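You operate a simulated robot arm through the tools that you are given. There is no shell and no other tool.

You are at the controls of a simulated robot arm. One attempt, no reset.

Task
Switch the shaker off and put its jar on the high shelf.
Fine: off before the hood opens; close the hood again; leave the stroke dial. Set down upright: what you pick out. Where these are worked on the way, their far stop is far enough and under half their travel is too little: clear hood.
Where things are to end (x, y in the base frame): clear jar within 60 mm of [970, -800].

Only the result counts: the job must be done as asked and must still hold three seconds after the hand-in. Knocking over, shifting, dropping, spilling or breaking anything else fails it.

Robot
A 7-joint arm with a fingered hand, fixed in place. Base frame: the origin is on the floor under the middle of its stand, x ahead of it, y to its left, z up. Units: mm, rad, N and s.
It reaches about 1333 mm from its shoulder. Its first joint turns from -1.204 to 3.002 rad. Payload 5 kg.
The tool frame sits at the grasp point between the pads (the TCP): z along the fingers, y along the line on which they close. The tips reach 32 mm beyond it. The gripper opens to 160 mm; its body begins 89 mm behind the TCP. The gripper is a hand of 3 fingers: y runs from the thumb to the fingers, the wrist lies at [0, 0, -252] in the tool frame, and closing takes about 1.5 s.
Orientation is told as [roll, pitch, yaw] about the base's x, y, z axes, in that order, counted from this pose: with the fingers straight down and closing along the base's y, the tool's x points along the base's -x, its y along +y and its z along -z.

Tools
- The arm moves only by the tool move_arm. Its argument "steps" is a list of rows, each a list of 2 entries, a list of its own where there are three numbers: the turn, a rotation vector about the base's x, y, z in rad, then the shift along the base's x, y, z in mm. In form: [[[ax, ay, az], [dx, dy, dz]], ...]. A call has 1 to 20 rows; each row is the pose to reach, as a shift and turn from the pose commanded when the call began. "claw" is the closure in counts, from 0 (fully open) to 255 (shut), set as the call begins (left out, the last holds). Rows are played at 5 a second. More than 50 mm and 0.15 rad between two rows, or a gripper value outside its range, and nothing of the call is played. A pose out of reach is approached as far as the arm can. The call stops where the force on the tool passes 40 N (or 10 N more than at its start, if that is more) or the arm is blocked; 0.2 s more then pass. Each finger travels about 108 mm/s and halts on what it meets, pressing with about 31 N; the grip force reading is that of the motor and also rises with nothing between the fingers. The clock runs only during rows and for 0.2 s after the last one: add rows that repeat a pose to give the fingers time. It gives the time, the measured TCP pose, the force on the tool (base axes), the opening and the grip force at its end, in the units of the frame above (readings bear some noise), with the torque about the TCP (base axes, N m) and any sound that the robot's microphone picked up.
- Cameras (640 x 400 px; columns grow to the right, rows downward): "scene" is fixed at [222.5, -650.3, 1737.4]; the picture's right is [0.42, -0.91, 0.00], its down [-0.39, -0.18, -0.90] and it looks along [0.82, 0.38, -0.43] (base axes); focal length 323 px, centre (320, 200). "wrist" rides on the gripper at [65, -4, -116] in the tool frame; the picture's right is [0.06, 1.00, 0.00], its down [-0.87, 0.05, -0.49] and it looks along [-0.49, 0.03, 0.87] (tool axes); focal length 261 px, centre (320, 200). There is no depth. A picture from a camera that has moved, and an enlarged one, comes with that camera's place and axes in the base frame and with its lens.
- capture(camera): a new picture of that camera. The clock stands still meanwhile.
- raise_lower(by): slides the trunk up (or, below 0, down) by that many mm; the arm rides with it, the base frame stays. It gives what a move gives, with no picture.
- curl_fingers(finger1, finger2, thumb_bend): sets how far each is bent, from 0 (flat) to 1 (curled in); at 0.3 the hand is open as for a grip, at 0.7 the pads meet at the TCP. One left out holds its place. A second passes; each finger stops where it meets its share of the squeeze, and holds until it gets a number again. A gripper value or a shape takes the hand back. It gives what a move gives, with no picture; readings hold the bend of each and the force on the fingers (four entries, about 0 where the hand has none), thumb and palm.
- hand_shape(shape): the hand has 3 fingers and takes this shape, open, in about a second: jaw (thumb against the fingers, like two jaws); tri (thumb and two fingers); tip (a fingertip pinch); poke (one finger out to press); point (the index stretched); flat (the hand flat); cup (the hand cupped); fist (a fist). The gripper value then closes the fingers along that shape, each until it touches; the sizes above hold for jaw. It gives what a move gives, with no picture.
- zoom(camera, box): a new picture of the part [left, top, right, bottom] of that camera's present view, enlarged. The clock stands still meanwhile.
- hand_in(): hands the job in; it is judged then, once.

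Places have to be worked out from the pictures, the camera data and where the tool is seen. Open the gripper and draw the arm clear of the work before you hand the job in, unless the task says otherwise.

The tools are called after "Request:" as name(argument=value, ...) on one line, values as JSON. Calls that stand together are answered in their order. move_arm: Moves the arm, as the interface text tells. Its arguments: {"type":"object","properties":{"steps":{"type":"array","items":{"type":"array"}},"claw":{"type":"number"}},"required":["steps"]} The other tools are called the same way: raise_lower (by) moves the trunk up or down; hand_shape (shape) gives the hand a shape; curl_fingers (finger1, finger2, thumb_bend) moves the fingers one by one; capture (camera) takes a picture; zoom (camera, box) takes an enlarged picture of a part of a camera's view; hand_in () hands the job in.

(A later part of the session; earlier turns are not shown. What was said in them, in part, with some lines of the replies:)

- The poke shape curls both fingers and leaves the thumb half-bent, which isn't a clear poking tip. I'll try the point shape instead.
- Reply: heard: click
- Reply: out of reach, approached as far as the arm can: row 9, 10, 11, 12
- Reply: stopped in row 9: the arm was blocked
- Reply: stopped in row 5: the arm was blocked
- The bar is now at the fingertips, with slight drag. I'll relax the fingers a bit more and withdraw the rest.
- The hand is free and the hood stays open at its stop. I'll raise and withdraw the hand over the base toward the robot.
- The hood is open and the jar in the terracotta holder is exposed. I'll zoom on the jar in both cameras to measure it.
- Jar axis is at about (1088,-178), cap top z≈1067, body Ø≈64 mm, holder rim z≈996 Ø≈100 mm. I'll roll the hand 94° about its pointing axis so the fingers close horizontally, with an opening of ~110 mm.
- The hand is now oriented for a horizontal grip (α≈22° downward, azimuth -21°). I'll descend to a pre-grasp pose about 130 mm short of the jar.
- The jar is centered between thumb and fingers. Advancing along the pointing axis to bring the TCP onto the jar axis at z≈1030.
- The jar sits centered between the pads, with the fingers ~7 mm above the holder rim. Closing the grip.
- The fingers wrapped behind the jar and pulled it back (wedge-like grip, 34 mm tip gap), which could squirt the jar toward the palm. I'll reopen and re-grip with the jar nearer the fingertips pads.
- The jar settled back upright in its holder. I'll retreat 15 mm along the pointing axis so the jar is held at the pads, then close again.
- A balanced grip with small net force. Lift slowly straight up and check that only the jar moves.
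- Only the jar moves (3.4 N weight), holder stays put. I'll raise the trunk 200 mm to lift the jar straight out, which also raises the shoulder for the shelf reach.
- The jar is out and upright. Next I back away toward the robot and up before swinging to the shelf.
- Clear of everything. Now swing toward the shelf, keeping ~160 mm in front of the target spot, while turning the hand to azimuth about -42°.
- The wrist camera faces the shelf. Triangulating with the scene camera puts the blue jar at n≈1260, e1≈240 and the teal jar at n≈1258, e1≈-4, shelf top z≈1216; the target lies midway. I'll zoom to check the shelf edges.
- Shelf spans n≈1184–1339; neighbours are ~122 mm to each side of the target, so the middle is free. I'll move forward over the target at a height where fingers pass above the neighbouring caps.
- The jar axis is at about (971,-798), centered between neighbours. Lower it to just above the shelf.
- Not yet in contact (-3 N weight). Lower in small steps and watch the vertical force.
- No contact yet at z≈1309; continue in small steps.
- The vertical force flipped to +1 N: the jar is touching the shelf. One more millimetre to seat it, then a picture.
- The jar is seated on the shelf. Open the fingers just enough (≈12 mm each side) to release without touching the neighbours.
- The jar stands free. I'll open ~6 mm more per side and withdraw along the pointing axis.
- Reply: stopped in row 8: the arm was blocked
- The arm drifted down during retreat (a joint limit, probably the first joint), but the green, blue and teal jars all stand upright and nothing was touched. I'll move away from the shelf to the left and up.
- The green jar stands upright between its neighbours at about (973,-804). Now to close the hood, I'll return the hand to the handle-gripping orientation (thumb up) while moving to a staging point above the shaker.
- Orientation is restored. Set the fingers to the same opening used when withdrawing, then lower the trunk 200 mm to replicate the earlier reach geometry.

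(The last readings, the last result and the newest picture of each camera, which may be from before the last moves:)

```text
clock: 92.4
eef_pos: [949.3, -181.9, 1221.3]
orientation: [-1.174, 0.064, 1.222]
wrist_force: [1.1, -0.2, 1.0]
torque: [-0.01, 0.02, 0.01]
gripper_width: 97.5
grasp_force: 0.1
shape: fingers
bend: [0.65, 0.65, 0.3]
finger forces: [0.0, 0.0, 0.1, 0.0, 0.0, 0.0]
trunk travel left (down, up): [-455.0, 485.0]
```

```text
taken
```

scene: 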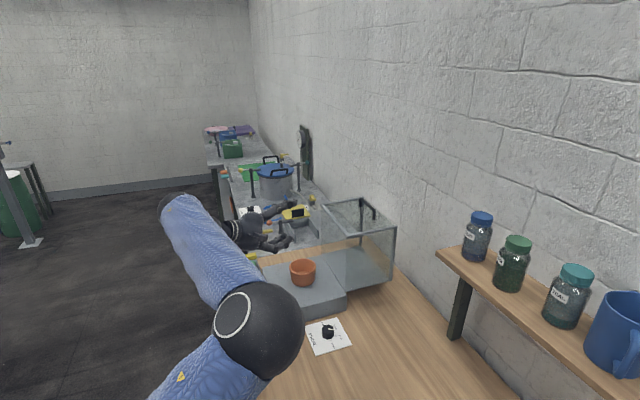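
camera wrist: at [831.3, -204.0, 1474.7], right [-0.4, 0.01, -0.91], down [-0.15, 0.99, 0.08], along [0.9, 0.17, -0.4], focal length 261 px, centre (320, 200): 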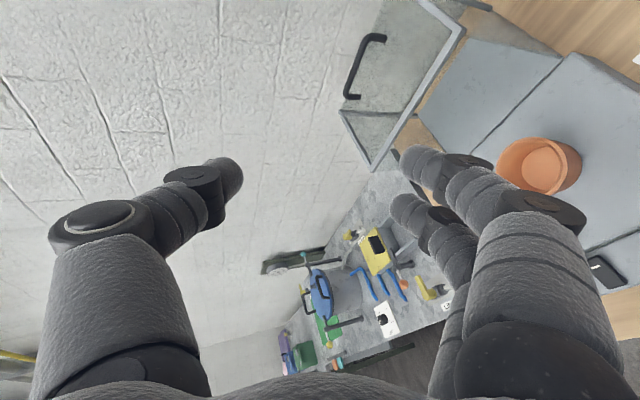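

The arm configuration matches the earlier one. Move back up and over to the pre-handle pose above the open hood, along the reverse of the withdrawal path.

Request:
move_arm(steps=[[[0, 0, 0], [16, 7, 41]], [[0, 0, 0], [31, 17, 77]], [[0, 0, 0], [56, 17, 104]], [[0, 0, 0], [80, -3, 107]], [[0, 0, 0], [107, -26, 96]], [[0, 0, 0], [134, -54, 81]], [[0, 0, 0], [161, -83, 61]], [[0, 0, 0], [188, -112, 41]], [[0, 0, 0], [215, -140, 25]], [[0, 0, 0], [241, -162.5, 12]]])

Request:
capture(camera="wrist")

Request:
zoom(camera="scene", box=[270, 160, 420, 340])

```text
clock: 94.6
eef_pos: [1193.7, -345.6, 1232.3]
orientation: [-1.174, 0.067, 1.224]
wrist_force: [0.4, 0.6, 0.1]
torque: [0.0, 0.01, -0.05]
gripper_width: 97.9
grasp_force: 0.0
shape: fingers
bend: [0.65, 0.65, 0.3]
finger forces: [0.0, 0.0, 0.0, 0.0, 0.1, 0.0]
trunk travel left (down, up): [-455.0, 485.0]
```

```text
taken
camera wrist: at [1073.2, -368.5, 1285.2], right [-0.4, 0.02, -0.91], down [-0.15, 0.99, 0.08], along [0.9, 0.17, -0.4], focal length 261 px, centre (320, 200)
```

wrist: 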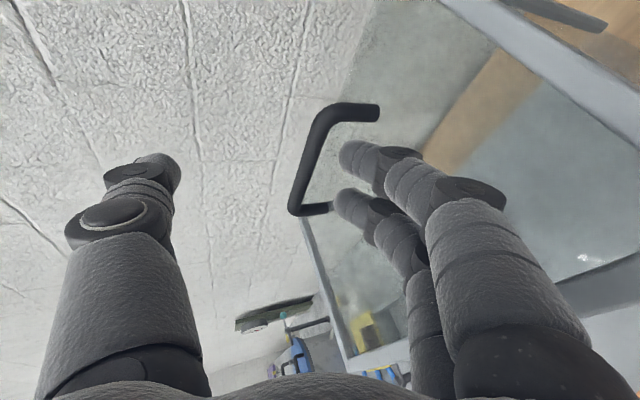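

```text
2.22 times, centred on (345, 250) of scene
camera zoom: at [222.5, -650.3, 1737.4], right [0.42, -0.91, 0.0], down [-0.39, -0.18, -0.9], along [0.82, 0.38, -0.43], focal length 718 px, centre (264, 89)
```

zoom: 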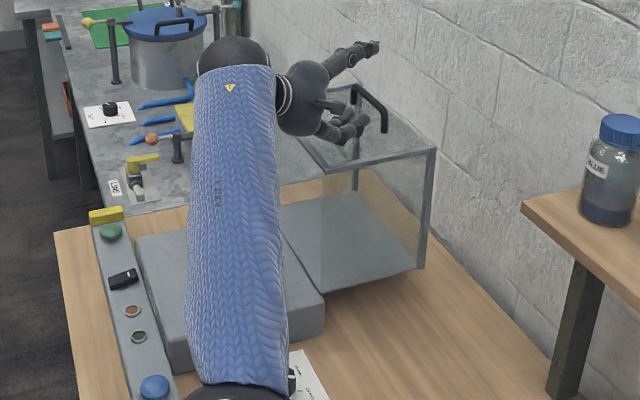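

The view matches the earlier withdrawal pose. Slide the fingers back under the bar in small steps.

Request:
move_arm(steps=[[[0, 0, 0], [9, -3, -2]], [[0, 0, 0], [18, -6, -4]], [[0, 0, 0], [27, -9, -6]], [[0, 0, 0], [36, -12.4, -8]]])

Request:
curl_fingers(finger1=0.68, finger2=0.68)

Request:
capture(camera="wrist")

```text
clock: 95.6
eef_pos: [1227.0, -356.1, 1226.2]
orientation: [-1.175, 0.065, 1.223]
wrist_force: [-0.6, 0.1, 0.4]
torque: [0.01, 0.03, -0.03]
gripper_width: 98.1
grasp_force: 0.5
shape: fingers
bend: [0.65, 0.65, 0.3]
finger forces: [0.1, 0.5, 0.0, 0.0, 0.1, 0.1]
trunk travel left (down, up): [-455.0, 485.0]
```

```text
clock: 96.6
eef_pos: [1227.7, -355.5, 1226.1]
orientation: [-1.173, 0.065, 1.225]
wrist_force: [0.0, 0.5, -2.6]
torque: [0.04, 0.0, 0.01]
gripper_width: 96.5
grasp_force: 1.3
shape: fingers
bend: [0.66, 0.68, 0.3]
finger forces: [2.6, 0.0, 0.1, 0.0, 0.1, 0.1]
trunk travel left (down, up): [-455.0, 485.0]
```

```text
taken
camera wrist: at [1108.1, -379.6, 1278.3], right [-0.4, 0.02, -0.91], down [-0.15, 0.99, 0.08], along [0.9, 0.17, -0.4], focal length 261 px, centre (320, 200)
```

wrist: 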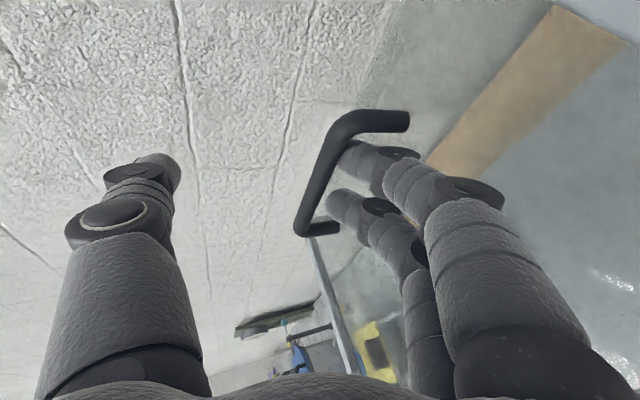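

The fingertips are just under the bar. Continue forward ~40 mm.

Request:
move_arm(steps=[[[0, 0, 0], [9.5, -3.5, -2.5]], [[0, 0, 0], [19, -7, -4]], [[0, 0, 0], [29, -10.5, -4.5]], [[0, 0, 0], [39, -14, -4.5]]])

Request:
capture(camera="wrist")

Request:
zoom(camera="scene", box=[270, 160, 420, 340])

```text
clock: 97.6
eef_pos: [1266.0, -372.2, 1220.8]
orientation: [-1.176, 0.066, 1.223]
wrist_force: [-0.4, 0.4, -1.6]
torque: [-0.04, 0.02, -0.01]
gripper_width: 92.7
grasp_force: 0.8
shape: fingers
bend: [0.68, 0.67, 0.3]
finger forces: [0.1, 1.9, 0.1, 0.0, 0.1, 0.0]
trunk travel left (down, up): [-455.0, 485.0]
```

```text
taken
camera wrist: at [1147.6, -394.6, 1273.8], right [-0.4, 0.02, -0.91], down [-0.15, 0.99, 0.08], along [0.9, 0.17, -0.4], focal length 261 px, centre (320, 200)
```

wrist: 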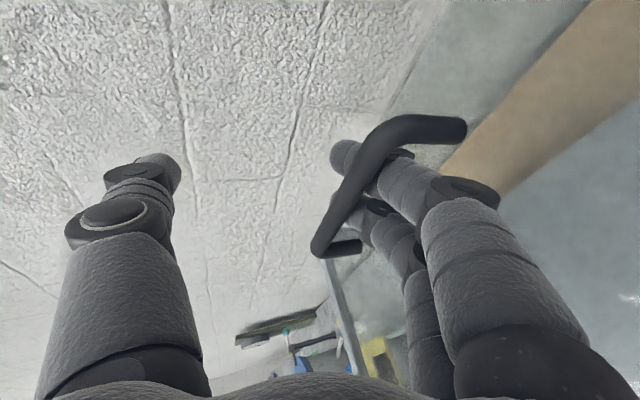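

```text
2.22 times, centred on (345, 250) of scene
camera zoom: at [222.5, -650.3, 1737.4], right [0.42, -0.91, 0.0], down [-0.39, -0.18, -0.9], along [0.82, 0.38, -0.43], focal length 718 px, centre (264, 89)
```

zoom: 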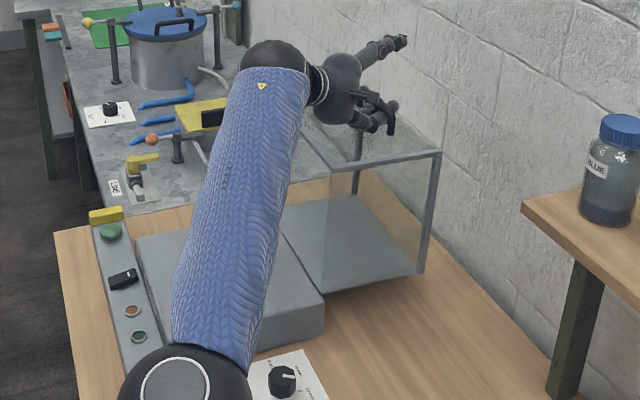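

The bar is over the fingers again. Close the thumb–finger loop around it.

Request:
move_arm(steps=[[[0, 0, 0], [0, 0, 0]], [[0, 0, 0], [0, 0, 0]], [[0, 0, 0], [0, 0, 0]], [[0, 0, 0], [0, 0, 0]], [[0, 0, 0], [0, 0, 0]], [[0, 0, 0], [0, 0, 0]], [[0, 0, 0], [0, 0, 0]], [[0, 0, 0], [0, 0, 0]]], claw=255)

Request:
zoom(camera="wrist", box=[160, 90, 500, 300])

```text
clock: 99.4
eef_pos: [1267.6, -371.5, 1219.3]
orientation: [-1.173, 0.064, 1.223]
wrist_force: [-1.5, 0.0, -7.5]
torque: [-0.09, 0.1, -0.04]
gripper_width: 0.2
grasp_force: 30.7
shape: jaw
bend: [0.7, 0.7, 0.68]
finger forces: [0.7, 11.8, 0.0, 0.0, 0.1, 0.0]
trunk travel left (down, up): [-455.0, 485.0]
```

```text
1.88 times, centred on (330, 195) of wrist
camera zoom: at [1148.1, -394.3, 1272.7], right [-0.4, 0.02, -0.91], down [-0.15, 0.99, 0.08], along [0.9, 0.17, -0.4], focal length 491 px, centre (301, 209)
```

zoom: 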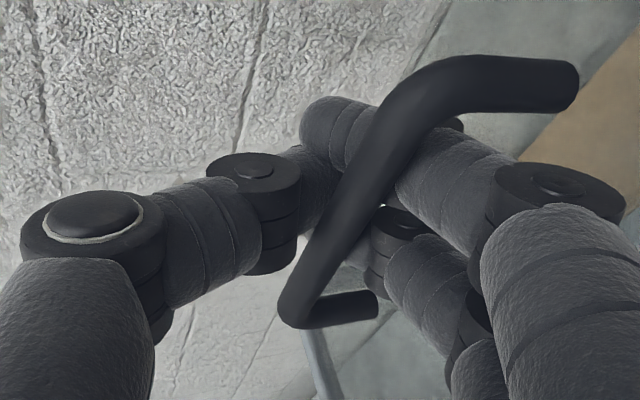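

The loop is closed around the bar. Pull the hood back along the arc, first to about 72°.

Request:
move_arm(steps=[[[0, 0, 0], [-5, 5, 3.5]], [[0, 0, 0], [-10.4, 10.4, 7]], [[0, 0, 0], [-21, 21, 13.2]], [[0, 0, 0], [-31.9, 31.9, 18.5]], [[0, 0, 0], [-42.9, 42.9, 23]], [[0, 0, 0], [-54.1, 54.1, 26.7]], [[0, 0, 0], [-65.3, 65.3, 29.5]]])

Request:
capture(camera="wrist")

Request:
zoom(camera="scene", box=[270, 160, 420, 340])

```text
clock: 101.0
eef_pos: [1200.7, -305.9, 1250.1]
orientation: [-1.176, 0.064, 1.224]
wrist_force: [1.2, -1.0, -2.8]
torque: [-0.05, 0.03, 0.0]
gripper_width: 0.1
grasp_force: 31.0
shape: jaw
bend: [0.7, 0.7, 0.68]
finger forces: [0.1, 0.0, 0.0, 0.0, 0.0, 0.1]
trunk travel left (down, up): [-455.0, 485.0]
```

```text
taken
camera wrist: at [1081.8, -328.4, 1302.9], right [-0.4, 0.02, -0.91], down [-0.15, 0.99, 0.08], along [0.9, 0.17, -0.4], focal length 261 px, centre (320, 200)
```

wrist: 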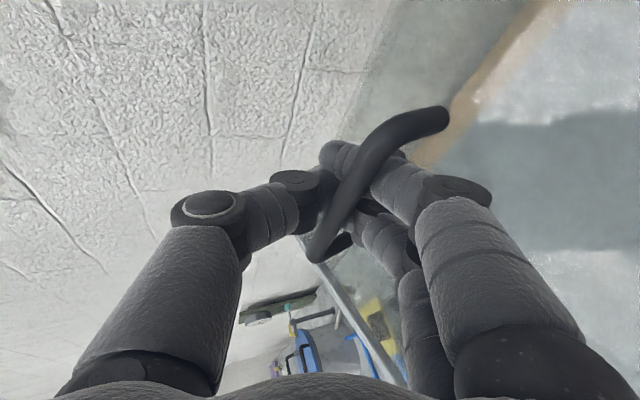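

```text
2.22 times, centred on (345, 250) of scene
camera zoom: at [222.5, -650.3, 1737.4], right [0.42, -0.91, 0.0], down [-0.39, -0.18, -0.9], along [0.82, 0.38, -0.43], focal length 718 px, centre (264, 89)
```

zoom: 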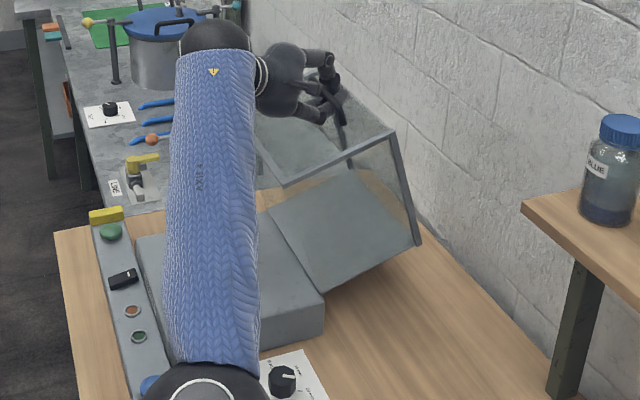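

The hood follows, now ~72°. Continue pulling through the balance point to about 48°.

Request:
move_arm(steps=[[[0, 0, 0], [-11.4, 11.4, 2]], [[-0.004, -0.011, 0], [-22.8, 22.8, 3.2]], [[-0.009, -0.023, 0], [-34.4, 34.4, 3.5]], [[-0.013, -0.035, 0], [-45.8, 45.8, 3]], [[-0.017, -0.046, 0], [-57.3, 57.3, 1.6]], [[-0.022, -0.058, 0], [-68.6, 68.6, -0.7]], [[-0.026, -0.07, 0], [-79.9, 79.9, -3.7]], [[-0.03, -0.081, 0], [-91, 91, -7.6]]])

Request:
capture(camera="wrist")

Request:
zoom(camera="scene", box=[250, 160, 420, 340])

```text
clock: 102.8
eef_pos: [1109.8, -214.3, 1241.4]
orientation: [-1.26, 0.065, 1.217]
wrist_force: [0.7, -0.2, -1.0]
torque: [-0.03, -0.01, -0.03]
gripper_width: 0.0
grasp_force: 30.7
shape: jaw
bend: [0.7, 0.7, 0.68]
finger forces: [0.1, 0.0, 0.0, 0.0, 0.1, 0.0]
trunk travel left (down, up): [-455.0, 485.0]
```

```text
taken
camera wrist: at [986.9, -236.0, 1286.3], right [-0.33, -0.01, -0.94], down [-0.15, 0.99, 0.04], along [0.93, 0.16, -0.33], focal length 261 px, centre (320, 200)
```

wrist: 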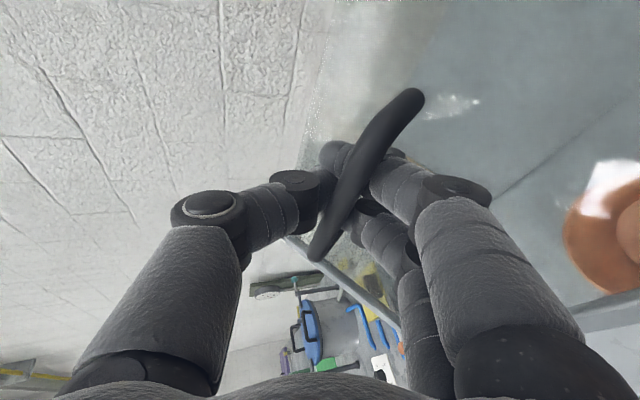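

```text
2.22 times, centred on (335, 250) of scene
camera zoom: at [222.5, -650.3, 1737.4], right [0.42, -0.91, 0.0], down [-0.39, -0.18, -0.9], along [0.82, 0.38, -0.43], focal length 718 px, centre (287, 89)
```

zoom: 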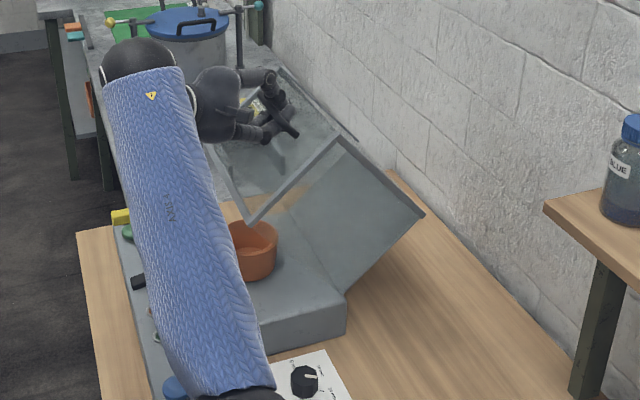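

The hood is at ~48°, on the closing side of balance. I'll open the loop slightly to a cage and shift the hand back so the bar sits between the pads (keeps the fingertips off the pane), with the fingers underneath carrying it.

Request:
move_arm(steps=[[[0, 0, 0], [0, 0, 0]], [[0, 0, 0], [0, 0, 0]], [[0, 0, 0], [-3, 3, -0.5]], [[0, 0, 0], [-6, 6, -1]], [[0, 0, 0], [-10, 10, -1]]], claw=214)

Request:
capture(camera="wrist")

Request:
zoom(camera="scene", box=[250, 160, 420, 340])

```text
clock: 104.0
eef_pos: [1098.9, -204.4, 1241.8]
orientation: [-1.262, 0.066, 1.217]
wrist_force: [0.1, 0.0, -1.3]
torque: [0.01, 0.01, -0.01]
gripper_width: 25.5
grasp_force: 0.1
shape: jaw
bend: [0.73, 0.73, 0.7]
finger forces: [0.1, 0.1, 0.0, 0.1, 0.1, 0.0]
trunk travel left (down, up): [-455.0, 485.0]
```

```text
taken
camera wrist: at [976.7, -225.4, 1285.4], right [-0.33, -0.01, -0.94], down [-0.15, 0.99, 0.04], along [0.93, 0.16, -0.33], focal length 261 px, centre (320, 200)
```

wrist: 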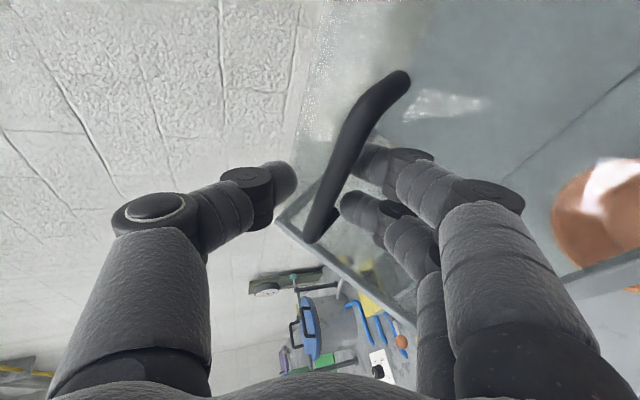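

```text
2.22 times, centred on (335, 250) of scene
camera zoom: at [222.5, -650.3, 1737.4], right [0.42, -0.91, 0.0], down [-0.39, -0.18, -0.9], along [0.82, 0.38, -0.43], focal length 718 px, centre (287, 89)
```

zoom: 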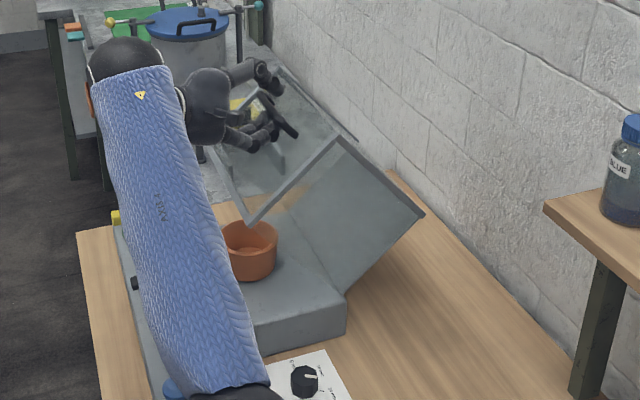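

The hood stays by hinge friction at ~48°. I'll narrow the cage below the bar's thickness so the tips hook it, and pull on along the arc to ~42°.

Request:
move_arm(steps=[[[0, 0, 0], [0, 0, 0]], [[0, 0, 0], [0, 0, 0]], [[0, 0, 0], [0, 0, 0]], [[-0.002, -0.006, 0], [-5.5, 5.5, -2.3]], [[-0.004, -0.011, 0], [-11, 11, -4.7]], [[-0.009, -0.023, 0], [-21.8, 21.8, -10.3]]], claw=240)

Request:
capture(camera="wrist")

Request:
zoom(camera="scene", box=[250, 160, 420, 340])

```text
clock: 105.4
eef_pos: [1076.0, -181.4, 1232.3]
orientation: [-1.289, 0.067, 1.216]
wrist_force: [-0.5, -0.7, 0.9]
torque: [0.0, -0.04, -0.05]
gripper_width: 10.0
grasp_force: 0.0
shape: jaw
bend: [0.71, 0.71, 0.7]
finger forces: [0.3, 0.0, 0.1, 0.1, 2.5, 0.0]
trunk travel left (down, up): [-455.0, 485.0]
```

```text
taken
camera wrist: at [952.6, -202.5, 1273.6], right [-0.31, -0.02, -0.95], down [-0.15, 0.99, 0.03], along [0.94, 0.15, -0.3], focal length 261 px, centre (320, 200)
```

wrist: 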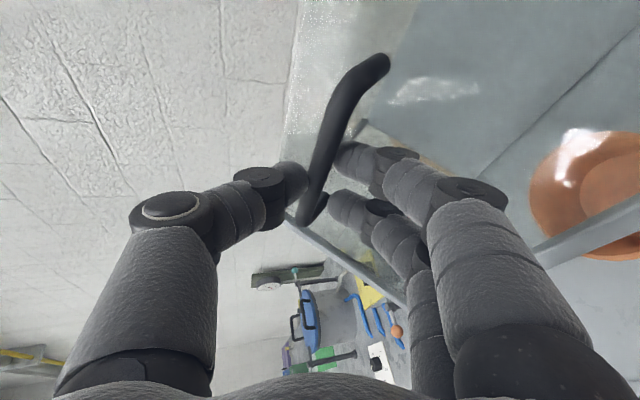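

```text
2.22 times, centred on (335, 250) of scene
camera zoom: at [222.5, -650.3, 1737.4], right [0.42, -0.91, 0.0], down [-0.39, -0.18, -0.9], along [0.82, 0.38, -0.43], focal length 718 px, centre (287, 89)
```

zoom: 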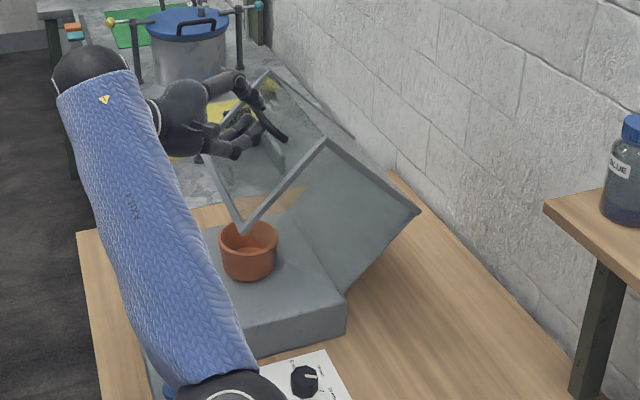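

The bar slid to the fingertips, so the hook was too shallow. I'll widen the cage, advance so the bar sits well inside the loop, and close fully as before.

Request:
move_arm(steps=[[[0, 0, 0], [0, 0, 0]], [[0, 0, 0], [0, 0, 3]], [[0, 0, 0], [0, 0, 6]], [[0, 0, 0], [5.7, -5.7, 6]], [[0, 0, 0], [11.3, -11.3, 6]], [[0, 0, 0], [17, -17, 6]], [[0, 0, 0], [22.6, -22.6, 5.5]], [[0, 0, 0], [25, -25, 5]]], claw=205)

Request:
capture(camera="wrist")

Request:
zoom(camera="scene", box=[250, 160, 420, 340])

```text
clock: 107.2
eef_pos: [1102.3, -206.8, 1238.2]
orientation: [-1.287, 0.066, 1.214]
wrist_force: [-1.9, 1.4, 5.1]
torque: [-0.05, 0.06, -0.02]
gripper_width: 30.0
grasp_force: 0.1
shape: jaw
bend: [0.74, 0.73, 0.7]
finger forces: [5.0, 0.0, 0.0, 0.1, 0.0, 0.0]
trunk travel left (down, up): [-455.0, 485.0]
```

```text
taken
camera wrist: at [978.4, -228.6, 1278.6], right [-0.31, -0.02, -0.95], down [-0.15, 0.99, 0.03], along [0.94, 0.15, -0.3], focal length 261 px, centre (320, 200)
```

wrist: 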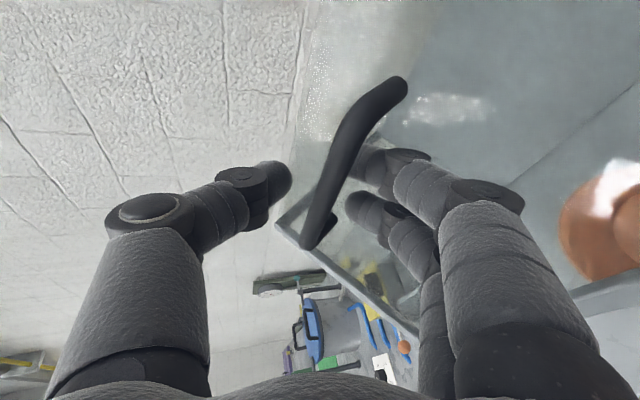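

```text
2.22 times, centred on (335, 250) of scene
camera zoom: at [222.5, -650.3, 1737.4], right [0.42, -0.91, 0.0], down [-0.39, -0.18, -0.9], along [0.82, 0.38, -0.43], focal length 718 px, centre (287, 89)
```

zoom: 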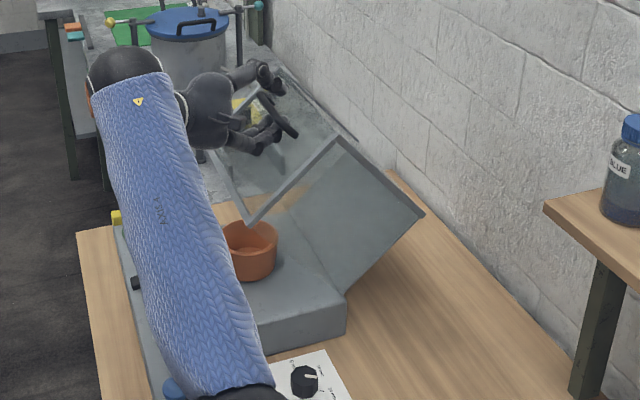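

The open fingers were pressing on the pane and pushed the hood back slightly. I'll narrow the gap to ~17 mm first, then advance along the pointing axis by 12 mm so the bar moves inside, then close fully.

Request:
move_arm(steps=[[[0, 0, 0], [0, 0, 0]], [[0, 0, 0], [0, 0, 0]], [[0, 0, 0], [2.4, -2.4, -1]], [[0, 0, 0], [4.8, -4.8, -2]], [[0, 0, 0], [7.2, -7.2, -3]], [[0, 0, 0], [8.5, -8.5, -3.5]]], claw=228)

Request:
move_arm(steps=[[[0, 0, 0], [0, 0, 0]], [[0, 0, 0], [0, 0, 0]], [[0, 0, 0], [0, 0, 0]], [[0, 0, 0], [0, 0, 0]]], claw=255)

Request:
capture(camera="wrist")

```text
clock: 108.6
eef_pos: [1110.6, -216.7, 1232.9]
orientation: [-1.287, 0.067, 1.214]
wrist_force: [-3.4, 1.4, 6.2]
torque: [-0.05, 0.17, -0.13]
gripper_width: 16.2
grasp_force: 0.1
shape: jaw
bend: [0.73, 0.72, 0.7]
finger forces: [6.6, 0.0, 0.0, 0.0, 0.0, 0.0]
trunk travel left (down, up): [-455.0, 485.0]
```

```text
clock: 109.6
eef_pos: [1112.5, -217.1, 1233.3]
orientation: [-1.287, 0.066, 1.215]
wrist_force: [1.5, 0.2, 1.4]
torque: [0.02, -0.02, 0.0]
gripper_width: 0.0
grasp_force: 31.3
shape: jaw
bend: [0.73, 0.65, 0.72]
finger forces: [0.0, 0.1, 0.0, 0.0, 0.1, 0.0]
trunk travel left (down, up): [-455.0, 485.0]
```

```text
taken
camera wrist: at [987.4, -237.3, 1273.8], right [-0.31, -0.02, -0.95], down [-0.15, 0.99, 0.03], along [0.94, 0.15, -0.31], focal length 261 px, centre (320, 200)
```

wrist: 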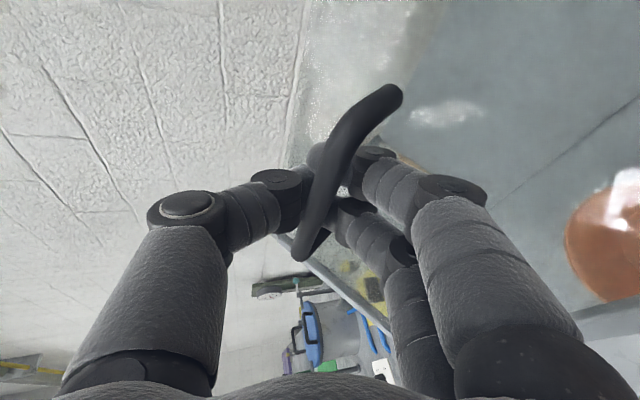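

The loop is closed with the bar inside. Pull along the arc toward ~36°.

Request:
move_arm(steps=[[[0, 0, 0], [-5.5, 5.5, -2.2]], [[0, 0, 0], [-11, 11, -4.7]], [[0, 0, 0], [-16.4, 16.4, -7.5]], [[0, 0, 0], [-21.8, 21.8, -10.3]], [[0, 0, 0], [-27.1, 27.1, -13.4]], [[0, 0, 0], [-32.4, 32.4, -16.6]], [[0, 0, 0], [-37.6, 37.6, -20]], [[0, 0, 0], [-42.7, 42.7, -23.7]]])

Request:
capture(camera="wrist")

Request:
zoom(camera="scene", box=[250, 160, 420, 340])

```text
clock: 111.4
eef_pos: [1069.1, -172.0, 1210.0]
orientation: [-1.287, 0.068, 1.216]
wrist_force: [-1.4, 0.0, 2.9]
torque: [-0.03, -0.04, -0.05]
gripper_width: 0.0
grasp_force: 31.0
shape: jaw
bend: [0.73, 0.65, 0.72]
finger forces: [0.0, 0.0, 0.0, 0.0, 0.0, 0.0]
trunk travel left (down, up): [-455.0, 485.0]
```

```text
taken
camera wrist: at [944.4, -193.7, 1250.6], right [-0.31, -0.02, -0.95], down [-0.15, 0.99, 0.03], along [0.94, 0.15, -0.31], focal length 261 px, centre (320, 200)
```

wrist: 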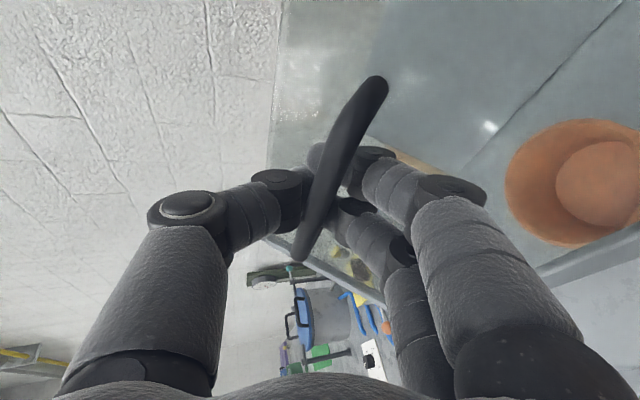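

```text
2.22 times, centred on (335, 250) of scene
camera zoom: at [222.5, -650.3, 1737.4], right [0.42, -0.91, 0.0], down [-0.39, -0.18, -0.9], along [0.82, 0.38, -0.43], focal length 718 px, centre (287, 89)
```

zoom: 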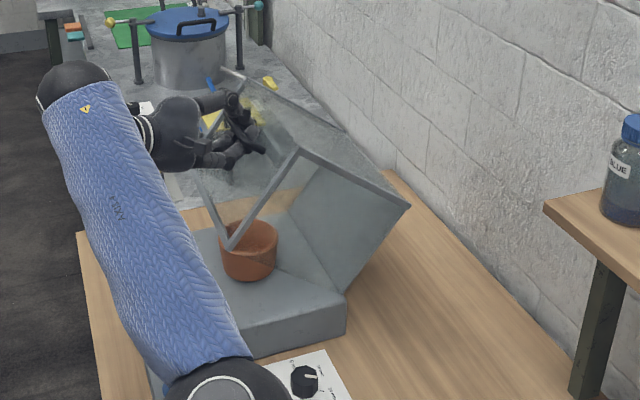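

The hood follows smoothly, now ~36°. Continue down the arc to ~21°.

Request:
move_arm(steps=[[[-0.003, -0.008, 0], [-5, 5, -3.9]], [[-0.006, -0.016, 0], [-10, 10, -7.8]], [[-0.009, -0.024, 0], [-14.9, 14.9, -12]], [[-0.012, -0.033, 0], [-19.7, 19.7, -16.4]], [[-0.015, -0.041, 0], [-24.5, 24.5, -21]], [[-0.018, -0.049, 0], [-29.2, 29.2, -25.7]], [[-0.022, -0.057, 0], [-33.7, 33.7, -30.6]], [[-0.025, -0.065, 0], [-38.2, 38.2, -35.7]], [[-0.028, -0.073, 0], [-42.6, 42.6, -41]], [[-0.031, -0.082, 0], [-46.9, 46.9, -46.3]]])

Request:
capture(camera="wrist")

Request:
zoom(camera="scene", box=[230, 180, 400, 340])

```text
clock: 113.6
eef_pos: [1019.6, -125.6, 1163.0]
orientation: [-1.375, 0.067, 1.209]
wrist_force: [-3.7, 6.1, 8.9]
torque: [-0.14, -0.13, -0.03]
gripper_width: 0.1
grasp_force: 30.8
shape: jaw
bend: [0.73, 0.65, 0.72]
finger forces: [0.1, 0.0, 0.0, 0.1, 0.0, 0.0]
trunk travel left (down, up): [-455.0, 485.0]
```

```text
taken
camera wrist: at [893.5, -145.5, 1194.9], right [-0.23, -0.05, -0.97], down [-0.15, 0.99, -0.02], along [0.96, 0.15, -0.23], focal length 261 px, centre (320, 200)
```

wrist: 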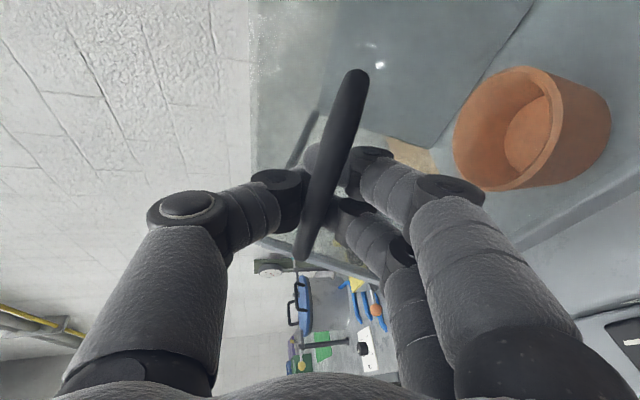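

```text
2.50 times, centred on (315, 260) of scene
camera zoom: at [222.5, -650.3, 1737.4], right [0.42, -0.91, 0.0], down [-0.39, -0.18, -0.9], along [0.82, 0.38, -0.43], focal length 808 px, centre (332, 50)
```

zoom: 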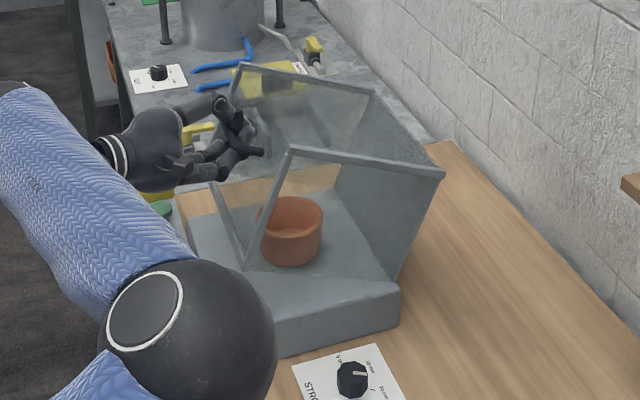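

Hood at ~20°; the tips now press lightly on the pane. I'll open to a cage and back off ~15 mm so the bar sits between the pads, resting on the lower fingers.

Request:
move_arm(steps=[[[0, 0, 0], [0, 0, 1]], [[0, 0, 0], [0, 0, 2]], [[0, 0, 0], [-3.5, 3.5, 4]], [[0, 0, 0], [-7, 7, 5]], [[0, 0, 0], [-10.5, 10.5, 6]]], claw=214)

Request:
capture(camera="wrist")

Request:
zoom(camera="scene", box=[230, 180, 400, 340])

```text
clock: 114.8
eef_pos: [1011.2, -116.4, 1169.2]
orientation: [-1.373, 0.067, 1.211]
wrist_force: [-0.2, 1.0, 0.4]
torque: [-0.01, 0.03, 0.0]
gripper_width: 25.3
grasp_force: 0.2
shape: jaw
bend: [0.73, 0.73, 0.7]
finger forces: [0.1, 0.0, 0.1, 0.2, 0.1, 0.0]
trunk travel left (down, up): [-455.0, 485.0]
```

```text
taken
camera wrist: at [884.3, -136.1, 1200.3], right [-0.23, -0.05, -0.97], down [-0.15, 0.99, -0.01], along [0.96, 0.14, -0.23], focal length 261 px, centre (320, 200)
```

wrist: 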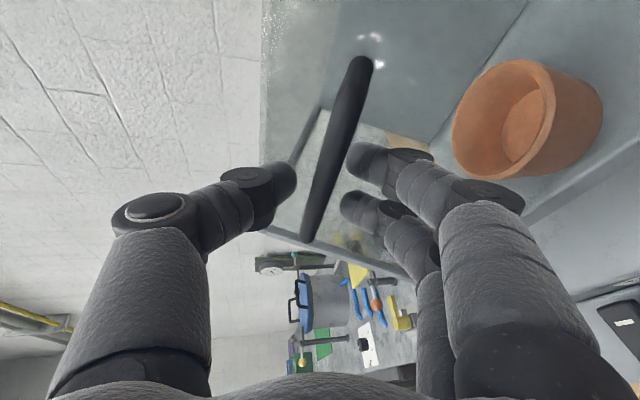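

```text
2.50 times, centred on (315, 260) of scene
camera zoom: at [222.5, -650.3, 1737.4], right [0.42, -0.91, 0.0], down [-0.39, -0.18, -0.9], along [0.82, 0.38, -0.43], focal length 808 px, centre (332, 50)
```

zoom: 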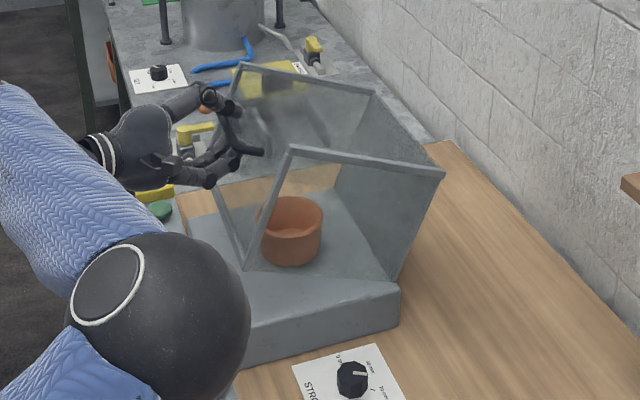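

The hood holds its angle by hinge friction. I'll press it down with the thumb on top of the bar (cage 19 mm), following the arc to ~10°.

Request:
move_arm(steps=[[[0, 0, 0], [0, 0, 0]], [[0, 0, 0], [-3, 3, -5]], [[-0.003, -0.008, 0], [-8.6, 8.6, -14.5]], [[-0.006, -0.016, 0], [-14.3, 14.3, -22.4]], [[-0.009, -0.025, 0], [-19.2, 19.2, -30.5]], [[-0.012, -0.033, 0], [-24.2, 24.2, -38.8]], [[-0.016, -0.041, 0], [-29.1, 29.1, -47.4]]], claw=225)

Request:
capture(camera="wrist")

Request:
zoom(camera="scene", box=[230, 180, 400, 340])

```text
clock: 116.4
eef_pos: [983.2, -86.7, 1121.6]
orientation: [-1.419, 0.067, 1.206]
wrist_force: [0.4, -1.0, 0.5]
torque: [-0.01, -0.02, -0.02]
gripper_width: 19.1
grasp_force: 0.0
shape: jaw
bend: [0.72, 0.72, 0.7]
finger forces: [0.1, 0.1, 0.1, 0.1, 0.1, 0.0]
trunk travel left (down, up): [-455.0, 485.0]
```

```text
taken
camera wrist: at [854.4, -106.5, 1148.1], right [-0.19, -0.07, -0.98], down [-0.15, 0.99, -0.04], along [0.97, 0.14, -0.19], focal length 261 px, centre (320, 200)
```

wrist: 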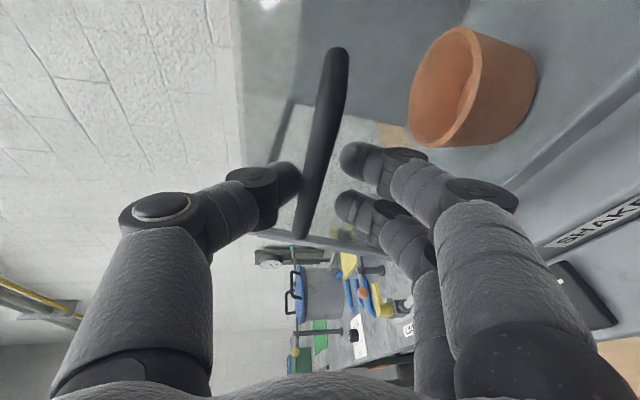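

```text
2.50 times, centred on (315, 260) of scene
camera zoom: at [222.5, -650.3, 1737.4], right [0.42, -0.91, 0.0], down [-0.39, -0.18, -0.9], along [0.82, 0.38, -0.43], focal length 808 px, centre (332, 50)
```

zoom: 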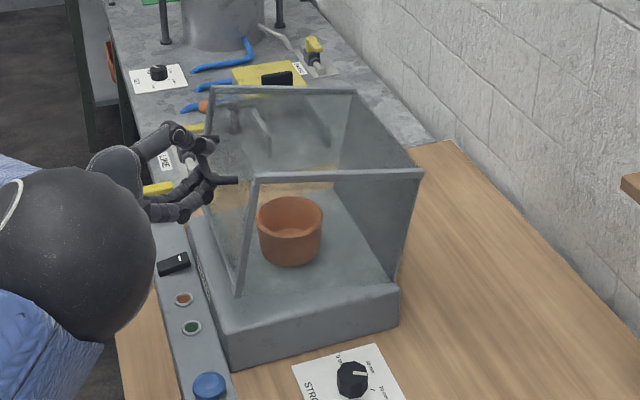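

The hood is following, now ~9°. Continue pressing down to fully closed.

Request:
move_arm(steps=[[[-0.003, -0.008, 0], [-4.2, 4.2, -8.8]], [[-0.006, -0.016, 0], [-8.5, 8.5, -17.8]], [[-0.009, -0.025, 0], [-12.7, 12.7, -27]], [[-0.012, -0.033, 0], [-16.3, 16.3, -36.4]], [[-0.016, -0.041, 0], [-19.8, 19.8, -45.8]], [[-0.016, -0.041, 0], [-19.8, 19.8, -49]], [[-0.016, -0.041, 0], [-19.8, 19.8, -51]]])

Request:
capture(camera="wrist")

Request:
zoom(camera="scene", box=[230, 180, 400, 340])

```text
clock: 118.0
eef_pos: [962.3, -67.0, 1071.4]
orientation: [-1.461, 0.067, 1.205]
wrist_force: [0.3, 0.4, -0.1]
torque: [0.01, -0.03, 0.0]
gripper_width: 18.9
grasp_force: 0.1
shape: jaw
bend: [0.72, 0.72, 0.7]
finger forces: [0.0, 0.1, 0.0, 0.0, 0.0, 0.0]
trunk travel left (down, up): [-455.0, 485.0]
```

```text
taken
camera wrist: at [833.3, -85.8, 1092.1], right [-0.15, -0.08, -0.99], down [-0.15, 0.99, -0.06], along [0.98, 0.14, -0.16], focal length 261 px, centre (320, 200)
```

wrist: 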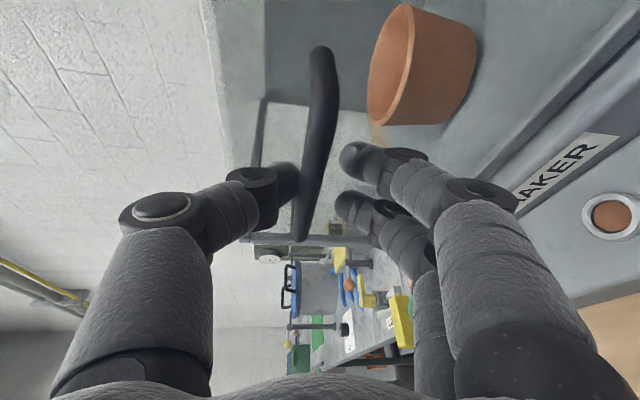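

```text
2.50 times, centred on (315, 260) of scene
camera zoom: at [222.5, -650.3, 1737.4], right [0.42, -0.91, 0.0], down [-0.39, -0.18, -0.9], along [0.82, 0.38, -0.43], focal length 808 px, centre (332, 50)
```

zoom: 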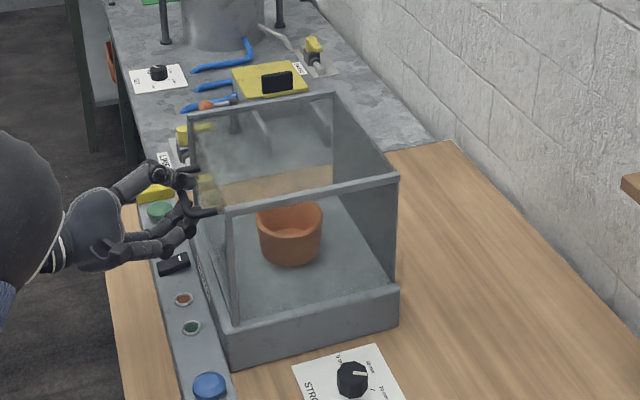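

The hood looks closed. I'll compare with the original closed pictures using the same zoom boxes.

Request:
zoom(camera="scene", box=[290, 255, 360, 325])

Request:
zoom(camera="scene", box=[300, 210, 360, 270])

Request:
zoom(camera="scene", box=[240, 200, 370, 330])

```text
5.71 times, centred on (325, 290) of scene
camera zoom: at [222.5, -650.3, 1737.4], right [0.42, -0.91, 0.0], down [-0.39, -0.18, -0.9], along [0.82, 0.38, -0.43], focal length 1847 px, centre (291, -314)
```

zoom: 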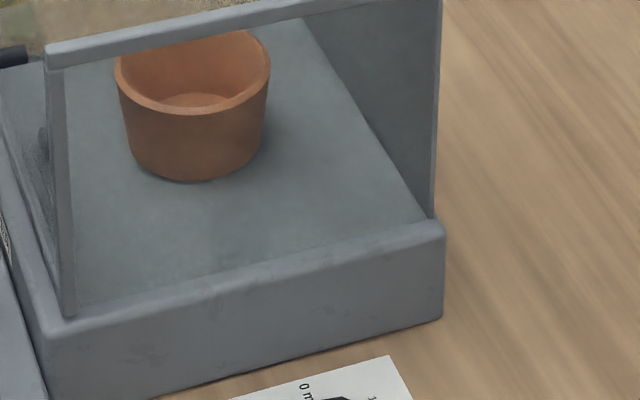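

```text
6.67 times, centred on (330, 240) of scene
camera zoom: at [222.5, -650.3, 1737.4], right [0.42, -0.91, 0.0], down [-0.39, -0.18, -0.9], along [0.82, 0.38, -0.43], focal length 2155 px, centre (253, -67)
```

zoom: 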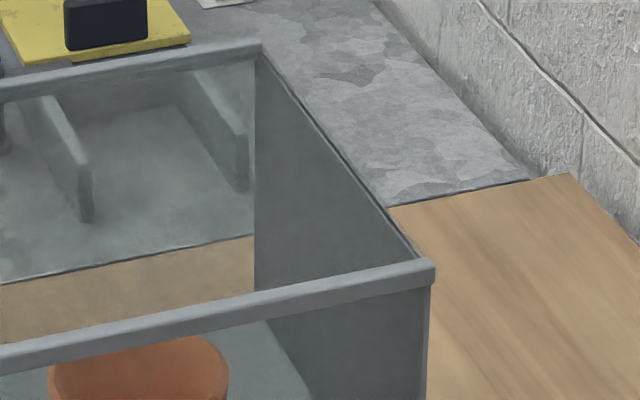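

```text
3.08 times, centred on (305, 265) of scene
camera zoom: at [222.5, -650.3, 1737.4], right [0.42, -0.91, 0.0], down [-0.39, -0.18, -0.9], along [0.82, 0.38, -0.43], focal length 995 px, centre (366, 0)
```

zoom: 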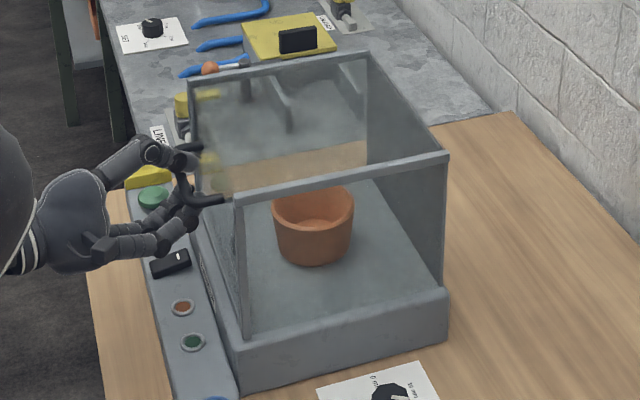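

Compared with the original it is within about half a degree of closed. I'll press down a few more millimetres to seat it fully, watching the force.

Request:
move_arm(steps=[[[0, 0, 0], [0, 0, -2]], [[0, 0, 0], [0, 0, -4]], [[0, 0, 0], [0, 0, -6]], [[0, 0, 0], [0, 0, -6]]])

Request:
zoom(camera="scene", box=[300, 210, 360, 270])

Request:
capture(camera="wrist")

```text
clock: 119.0
eef_pos: [962.5, -66.4, 1064.3]
orientation: [-1.463, 0.068, 1.205]
wrist_force: [-0.8, -0.7, 4.3]
torque: [-0.03, -0.06, 0.0]
gripper_width: 20.3
grasp_force: 0.0
shape: jaw
bend: [0.72, 0.72, 0.7]
finger forces: [0.0, 0.0, 0.1, 0.1, 3.0, 0.0]
trunk travel left (down, up): [-455.0, 485.0]
```

```text
6.67 times, centred on (330, 240) of scene
camera zoom: at [222.5, -650.3, 1737.4], right [0.42, -0.91, 0.0], down [-0.39, -0.18, -0.9], along [0.82, 0.38, -0.43], focal length 2155 px, centre (253, -67)
```

zoom: 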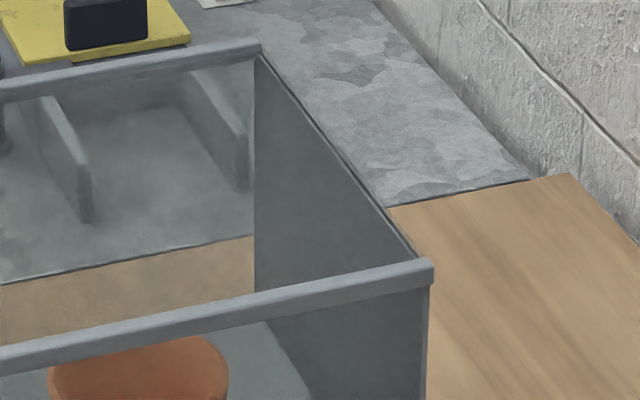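

```text
taken
camera wrist: at [833.2, -85.9, 1086.2], right [-0.15, -0.08, -0.99], down [-0.15, 0.99, -0.06], along [0.98, 0.14, -0.16], focal length 261 px, centre (320, 200)
```

wrist: 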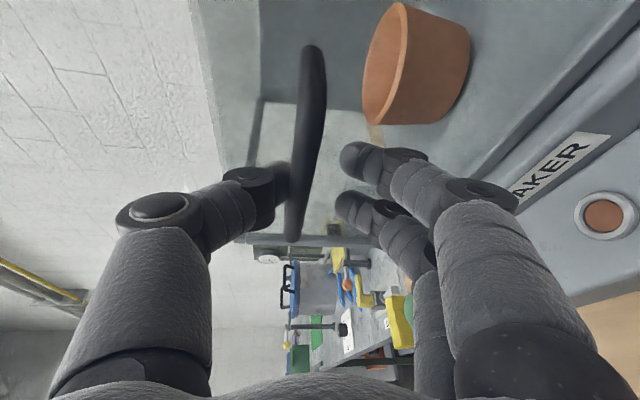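

The rear corner now matches the original closed position and the thumb feels the stop. I'll press 2 mm more, then center, open the cage and retreat.

Request:
move_arm(steps=[[[0, 0, 0], [0, 0, -1]], [[0, 0, 0], [0, 0, -2.5]], [[0, 0, 0], [0, 0, -2.5]]])

Request:
move_arm(steps=[[[0, 0, 0], [0, 0, 3]], [[0, 0, 0], [0, 0, 7]], [[0, 0, 0], [0, 0, 10]], [[0, 0, 0], [0, 0, 10]]], claw=190)

Request:
move_arm(steps=[[[0, 0, 0], [0, 0, 0]], [[0, 0, 0], [0, 0, 0]], [[0, 0, 0], [-12, 4.6, 0]], [[0, 0, 0], [-30, 11.5, 0]], [[0, 0, 0], [-55, 21, 0]], [[0, 0, 0], [-85, 32, 0]], [[0, 0, 0], [-115, 43, 0]]], claw=140)

Request:
zoom(camera="scene", box=[300, 210, 360, 270])

Request:
capture(camera="scene")

```text
clock: 119.8
eef_pos: [961.9, -67.2, 1063.9]
orientation: [-1.463, 0.065, 1.205]
wrist_force: [-0.6, -0.4, 5.4]
torque: [0.0, -0.1, -0.01]
gripper_width: 20.5
grasp_force: 0.2
shape: jaw
bend: [0.72, 0.72, 0.7]
finger forces: [0.0, 0.0, 0.1, 0.0, 5.0, 0.0]
trunk travel left (down, up): [-455.0, 485.0]
```

```text
clock: 120.8
eef_pos: [963.2, -67.9, 1071.6]
orientation: [-1.463, 0.066, 1.203]
wrist_force: [-0.3, -0.6, 0.8]
torque: [0.0, -0.01, -0.01]
gripper_width: 40.3
grasp_force: 0.1
shape: jaw
bend: [0.73, 0.73, 0.7]
finger forces: [0.0, 0.1, 0.1, 0.0, 0.1, 0.1]
trunk travel left (down, up): [-455.0, 485.0]
```

```text
clock: 122.4
eef_pos: [844.4, -23.9, 1073.2]
orientation: [-1.462, 0.069, 1.204]
wrist_force: [-0.3, 0.0, -0.5]
torque: [0.01, 0.01, -0.01]
gripper_width: 71.6
grasp_force: 0.0
shape: jaw
bend: [0.73, 0.73, 0.7]
finger forces: [0.1, 0.1, 0.1, 0.0, 0.0, 0.2]
trunk travel left (down, up): [-455.0, 485.0]
```

```text
6.67 times, centred on (330, 240) of scene
camera zoom: at [222.5, -650.3, 1737.4], right [0.42, -0.91, 0.0], down [-0.39, -0.18, -0.9], along [0.82, 0.38, -0.43], focal length 2155 px, centre (253, -67)
```

zoom: 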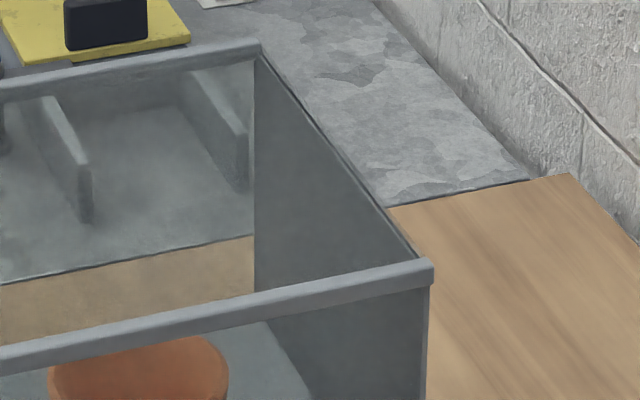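

```text
taken
```

scene: 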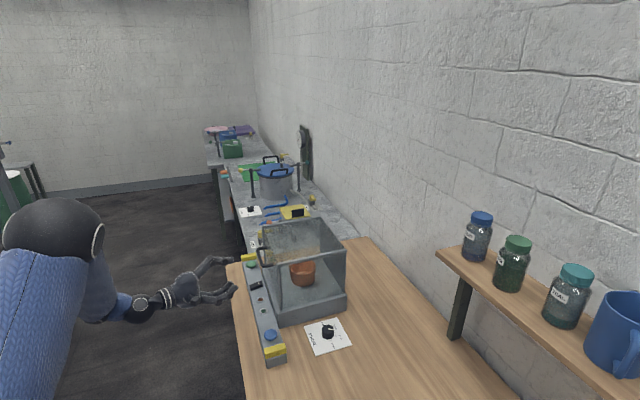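

The hood is closed and the jar is on the shelf. Let me verify the panel state, dial and the shelf closely.

Request:
zoom(camera="scene", box=[230, 220, 370, 370])

Request:
zoom(camera="scene", box=[430, 190, 640, 400])

Request:
zoom(camera="scene", box=[240, 270, 280, 320])

```text
2.67 times, centred on (300, 295) of scene
camera zoom: at [222.5, -650.3, 1737.4], right [0.42, -0.91, 0.0], down [-0.39, -0.18, -0.9], along [0.82, 0.38, -0.43], focal length 862 px, centre (373, -53)
```

zoom: 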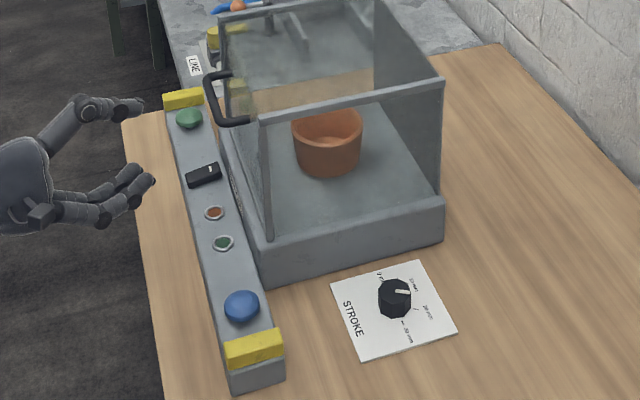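

```text
1.90 times, centred on (535, 295) of scene
camera zoom: at [222.5, -650.3, 1737.4], right [0.42, -0.91, 0.0], down [-0.39, -0.18, -0.9], along [0.82, 0.38, -0.43], focal length 616 px, centre (-90, 19)
```

zoom: 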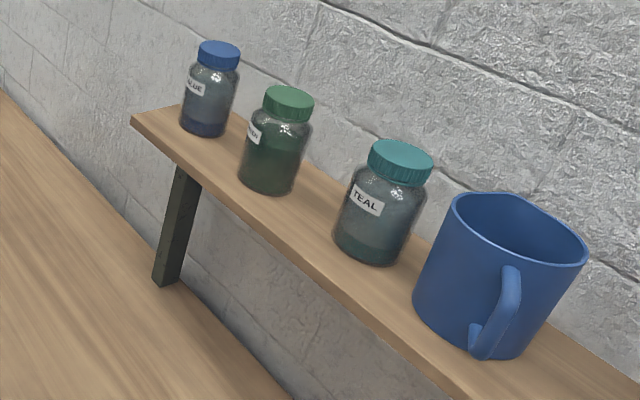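

```text
8.00 times, centred on (260, 295) of scene
camera zoom: at [222.5, -650.3, 1737.4], right [0.42, -0.91, 0.0], down [-0.39, -0.18, -0.9], along [0.82, 0.38, -0.43], focal length 2586 px, centre (800, -560)
```

zoom: 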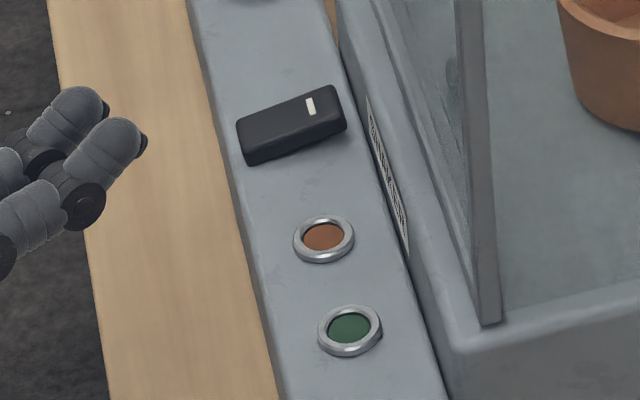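

All checks out: rocker off, lamp dark, hood closed, dial untouched, jar upright. Finally I move the hand up and back, clear of the work, and open it fully.

Request:
move_arm(steps=[[[0, 0, 0], [-8, 4, 30]], [[0, 0, 0], [-15, 8, 65]], [[0, 0, 0], [-20, 12, 100]], [[0, 0, 0], [-25, 16, 135]], [[0, 0, 0], [-25, 16, 135]], [[0, 0, 0], [-25, 16, 135]], [[0, 0, 0], [-25, 16, 135]]], claw=0)

Request:
capture(camera="scene")

```text
clock: 124.0
eef_pos: [821.2, -6.4, 1206.1]
orientation: [-1.462, 0.065, 1.205]
wrist_force: [-0.2, 0.0, 0.1]
torque: [-0.02, -0.01, 0.03]
gripper_width: 159.7
grasp_force: 0.1
shape: jaw
bend: [0.3, 0.3, 0.3]
finger forces: [0.0, 0.0, 0.1, 0.0, 0.1, 0.1]
trunk travel left (down, up): [-455.0, 485.0]
```

```text
taken
```

scene: 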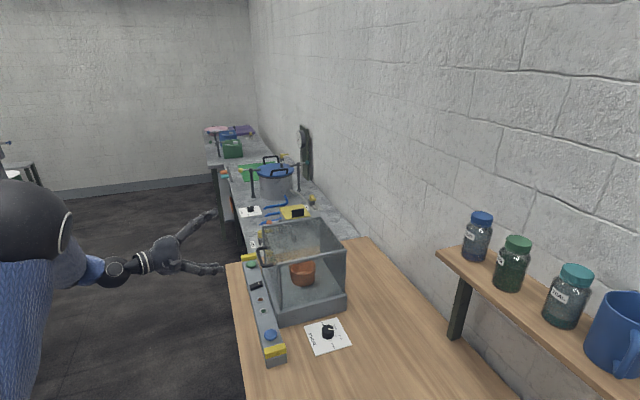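

The arm is clear with the hand open, the shaker is off, the hood is closed and the jar stands on the shelf. Handing in.

Request:
hand_in()

```text
The job is handed in.
```

The shaker is off, its jar is standing upright on the high shelf, and the hood is closed again. I've handed the job in; no verdict has come back yet.

- **Switching off:** I pressed the near end of the rocker before touching the hood. It clicked and the amber lamp went out.
- **Hood:** it was opened about 90°, to where it came to rest by itself. Afterwards I pressed it shut until the thumb met resistance and it looked the same as in the first pictures.
- **Jar:** it stands between the blue and teal jars at about (973, -804), roughly 5 mm from the target. I worked that position out from the pictures.
- **Everything else:** the stroke dial was never touched. The neighbouring jars, the mug and the jar's holder look unmoved.

Pulling back from the shelf, the arm hit a joint limit and dropped about 100 mm. Nothing was touched: no contact force was felt, and the jars stayed where they were.

The hand is open and clear of the work.
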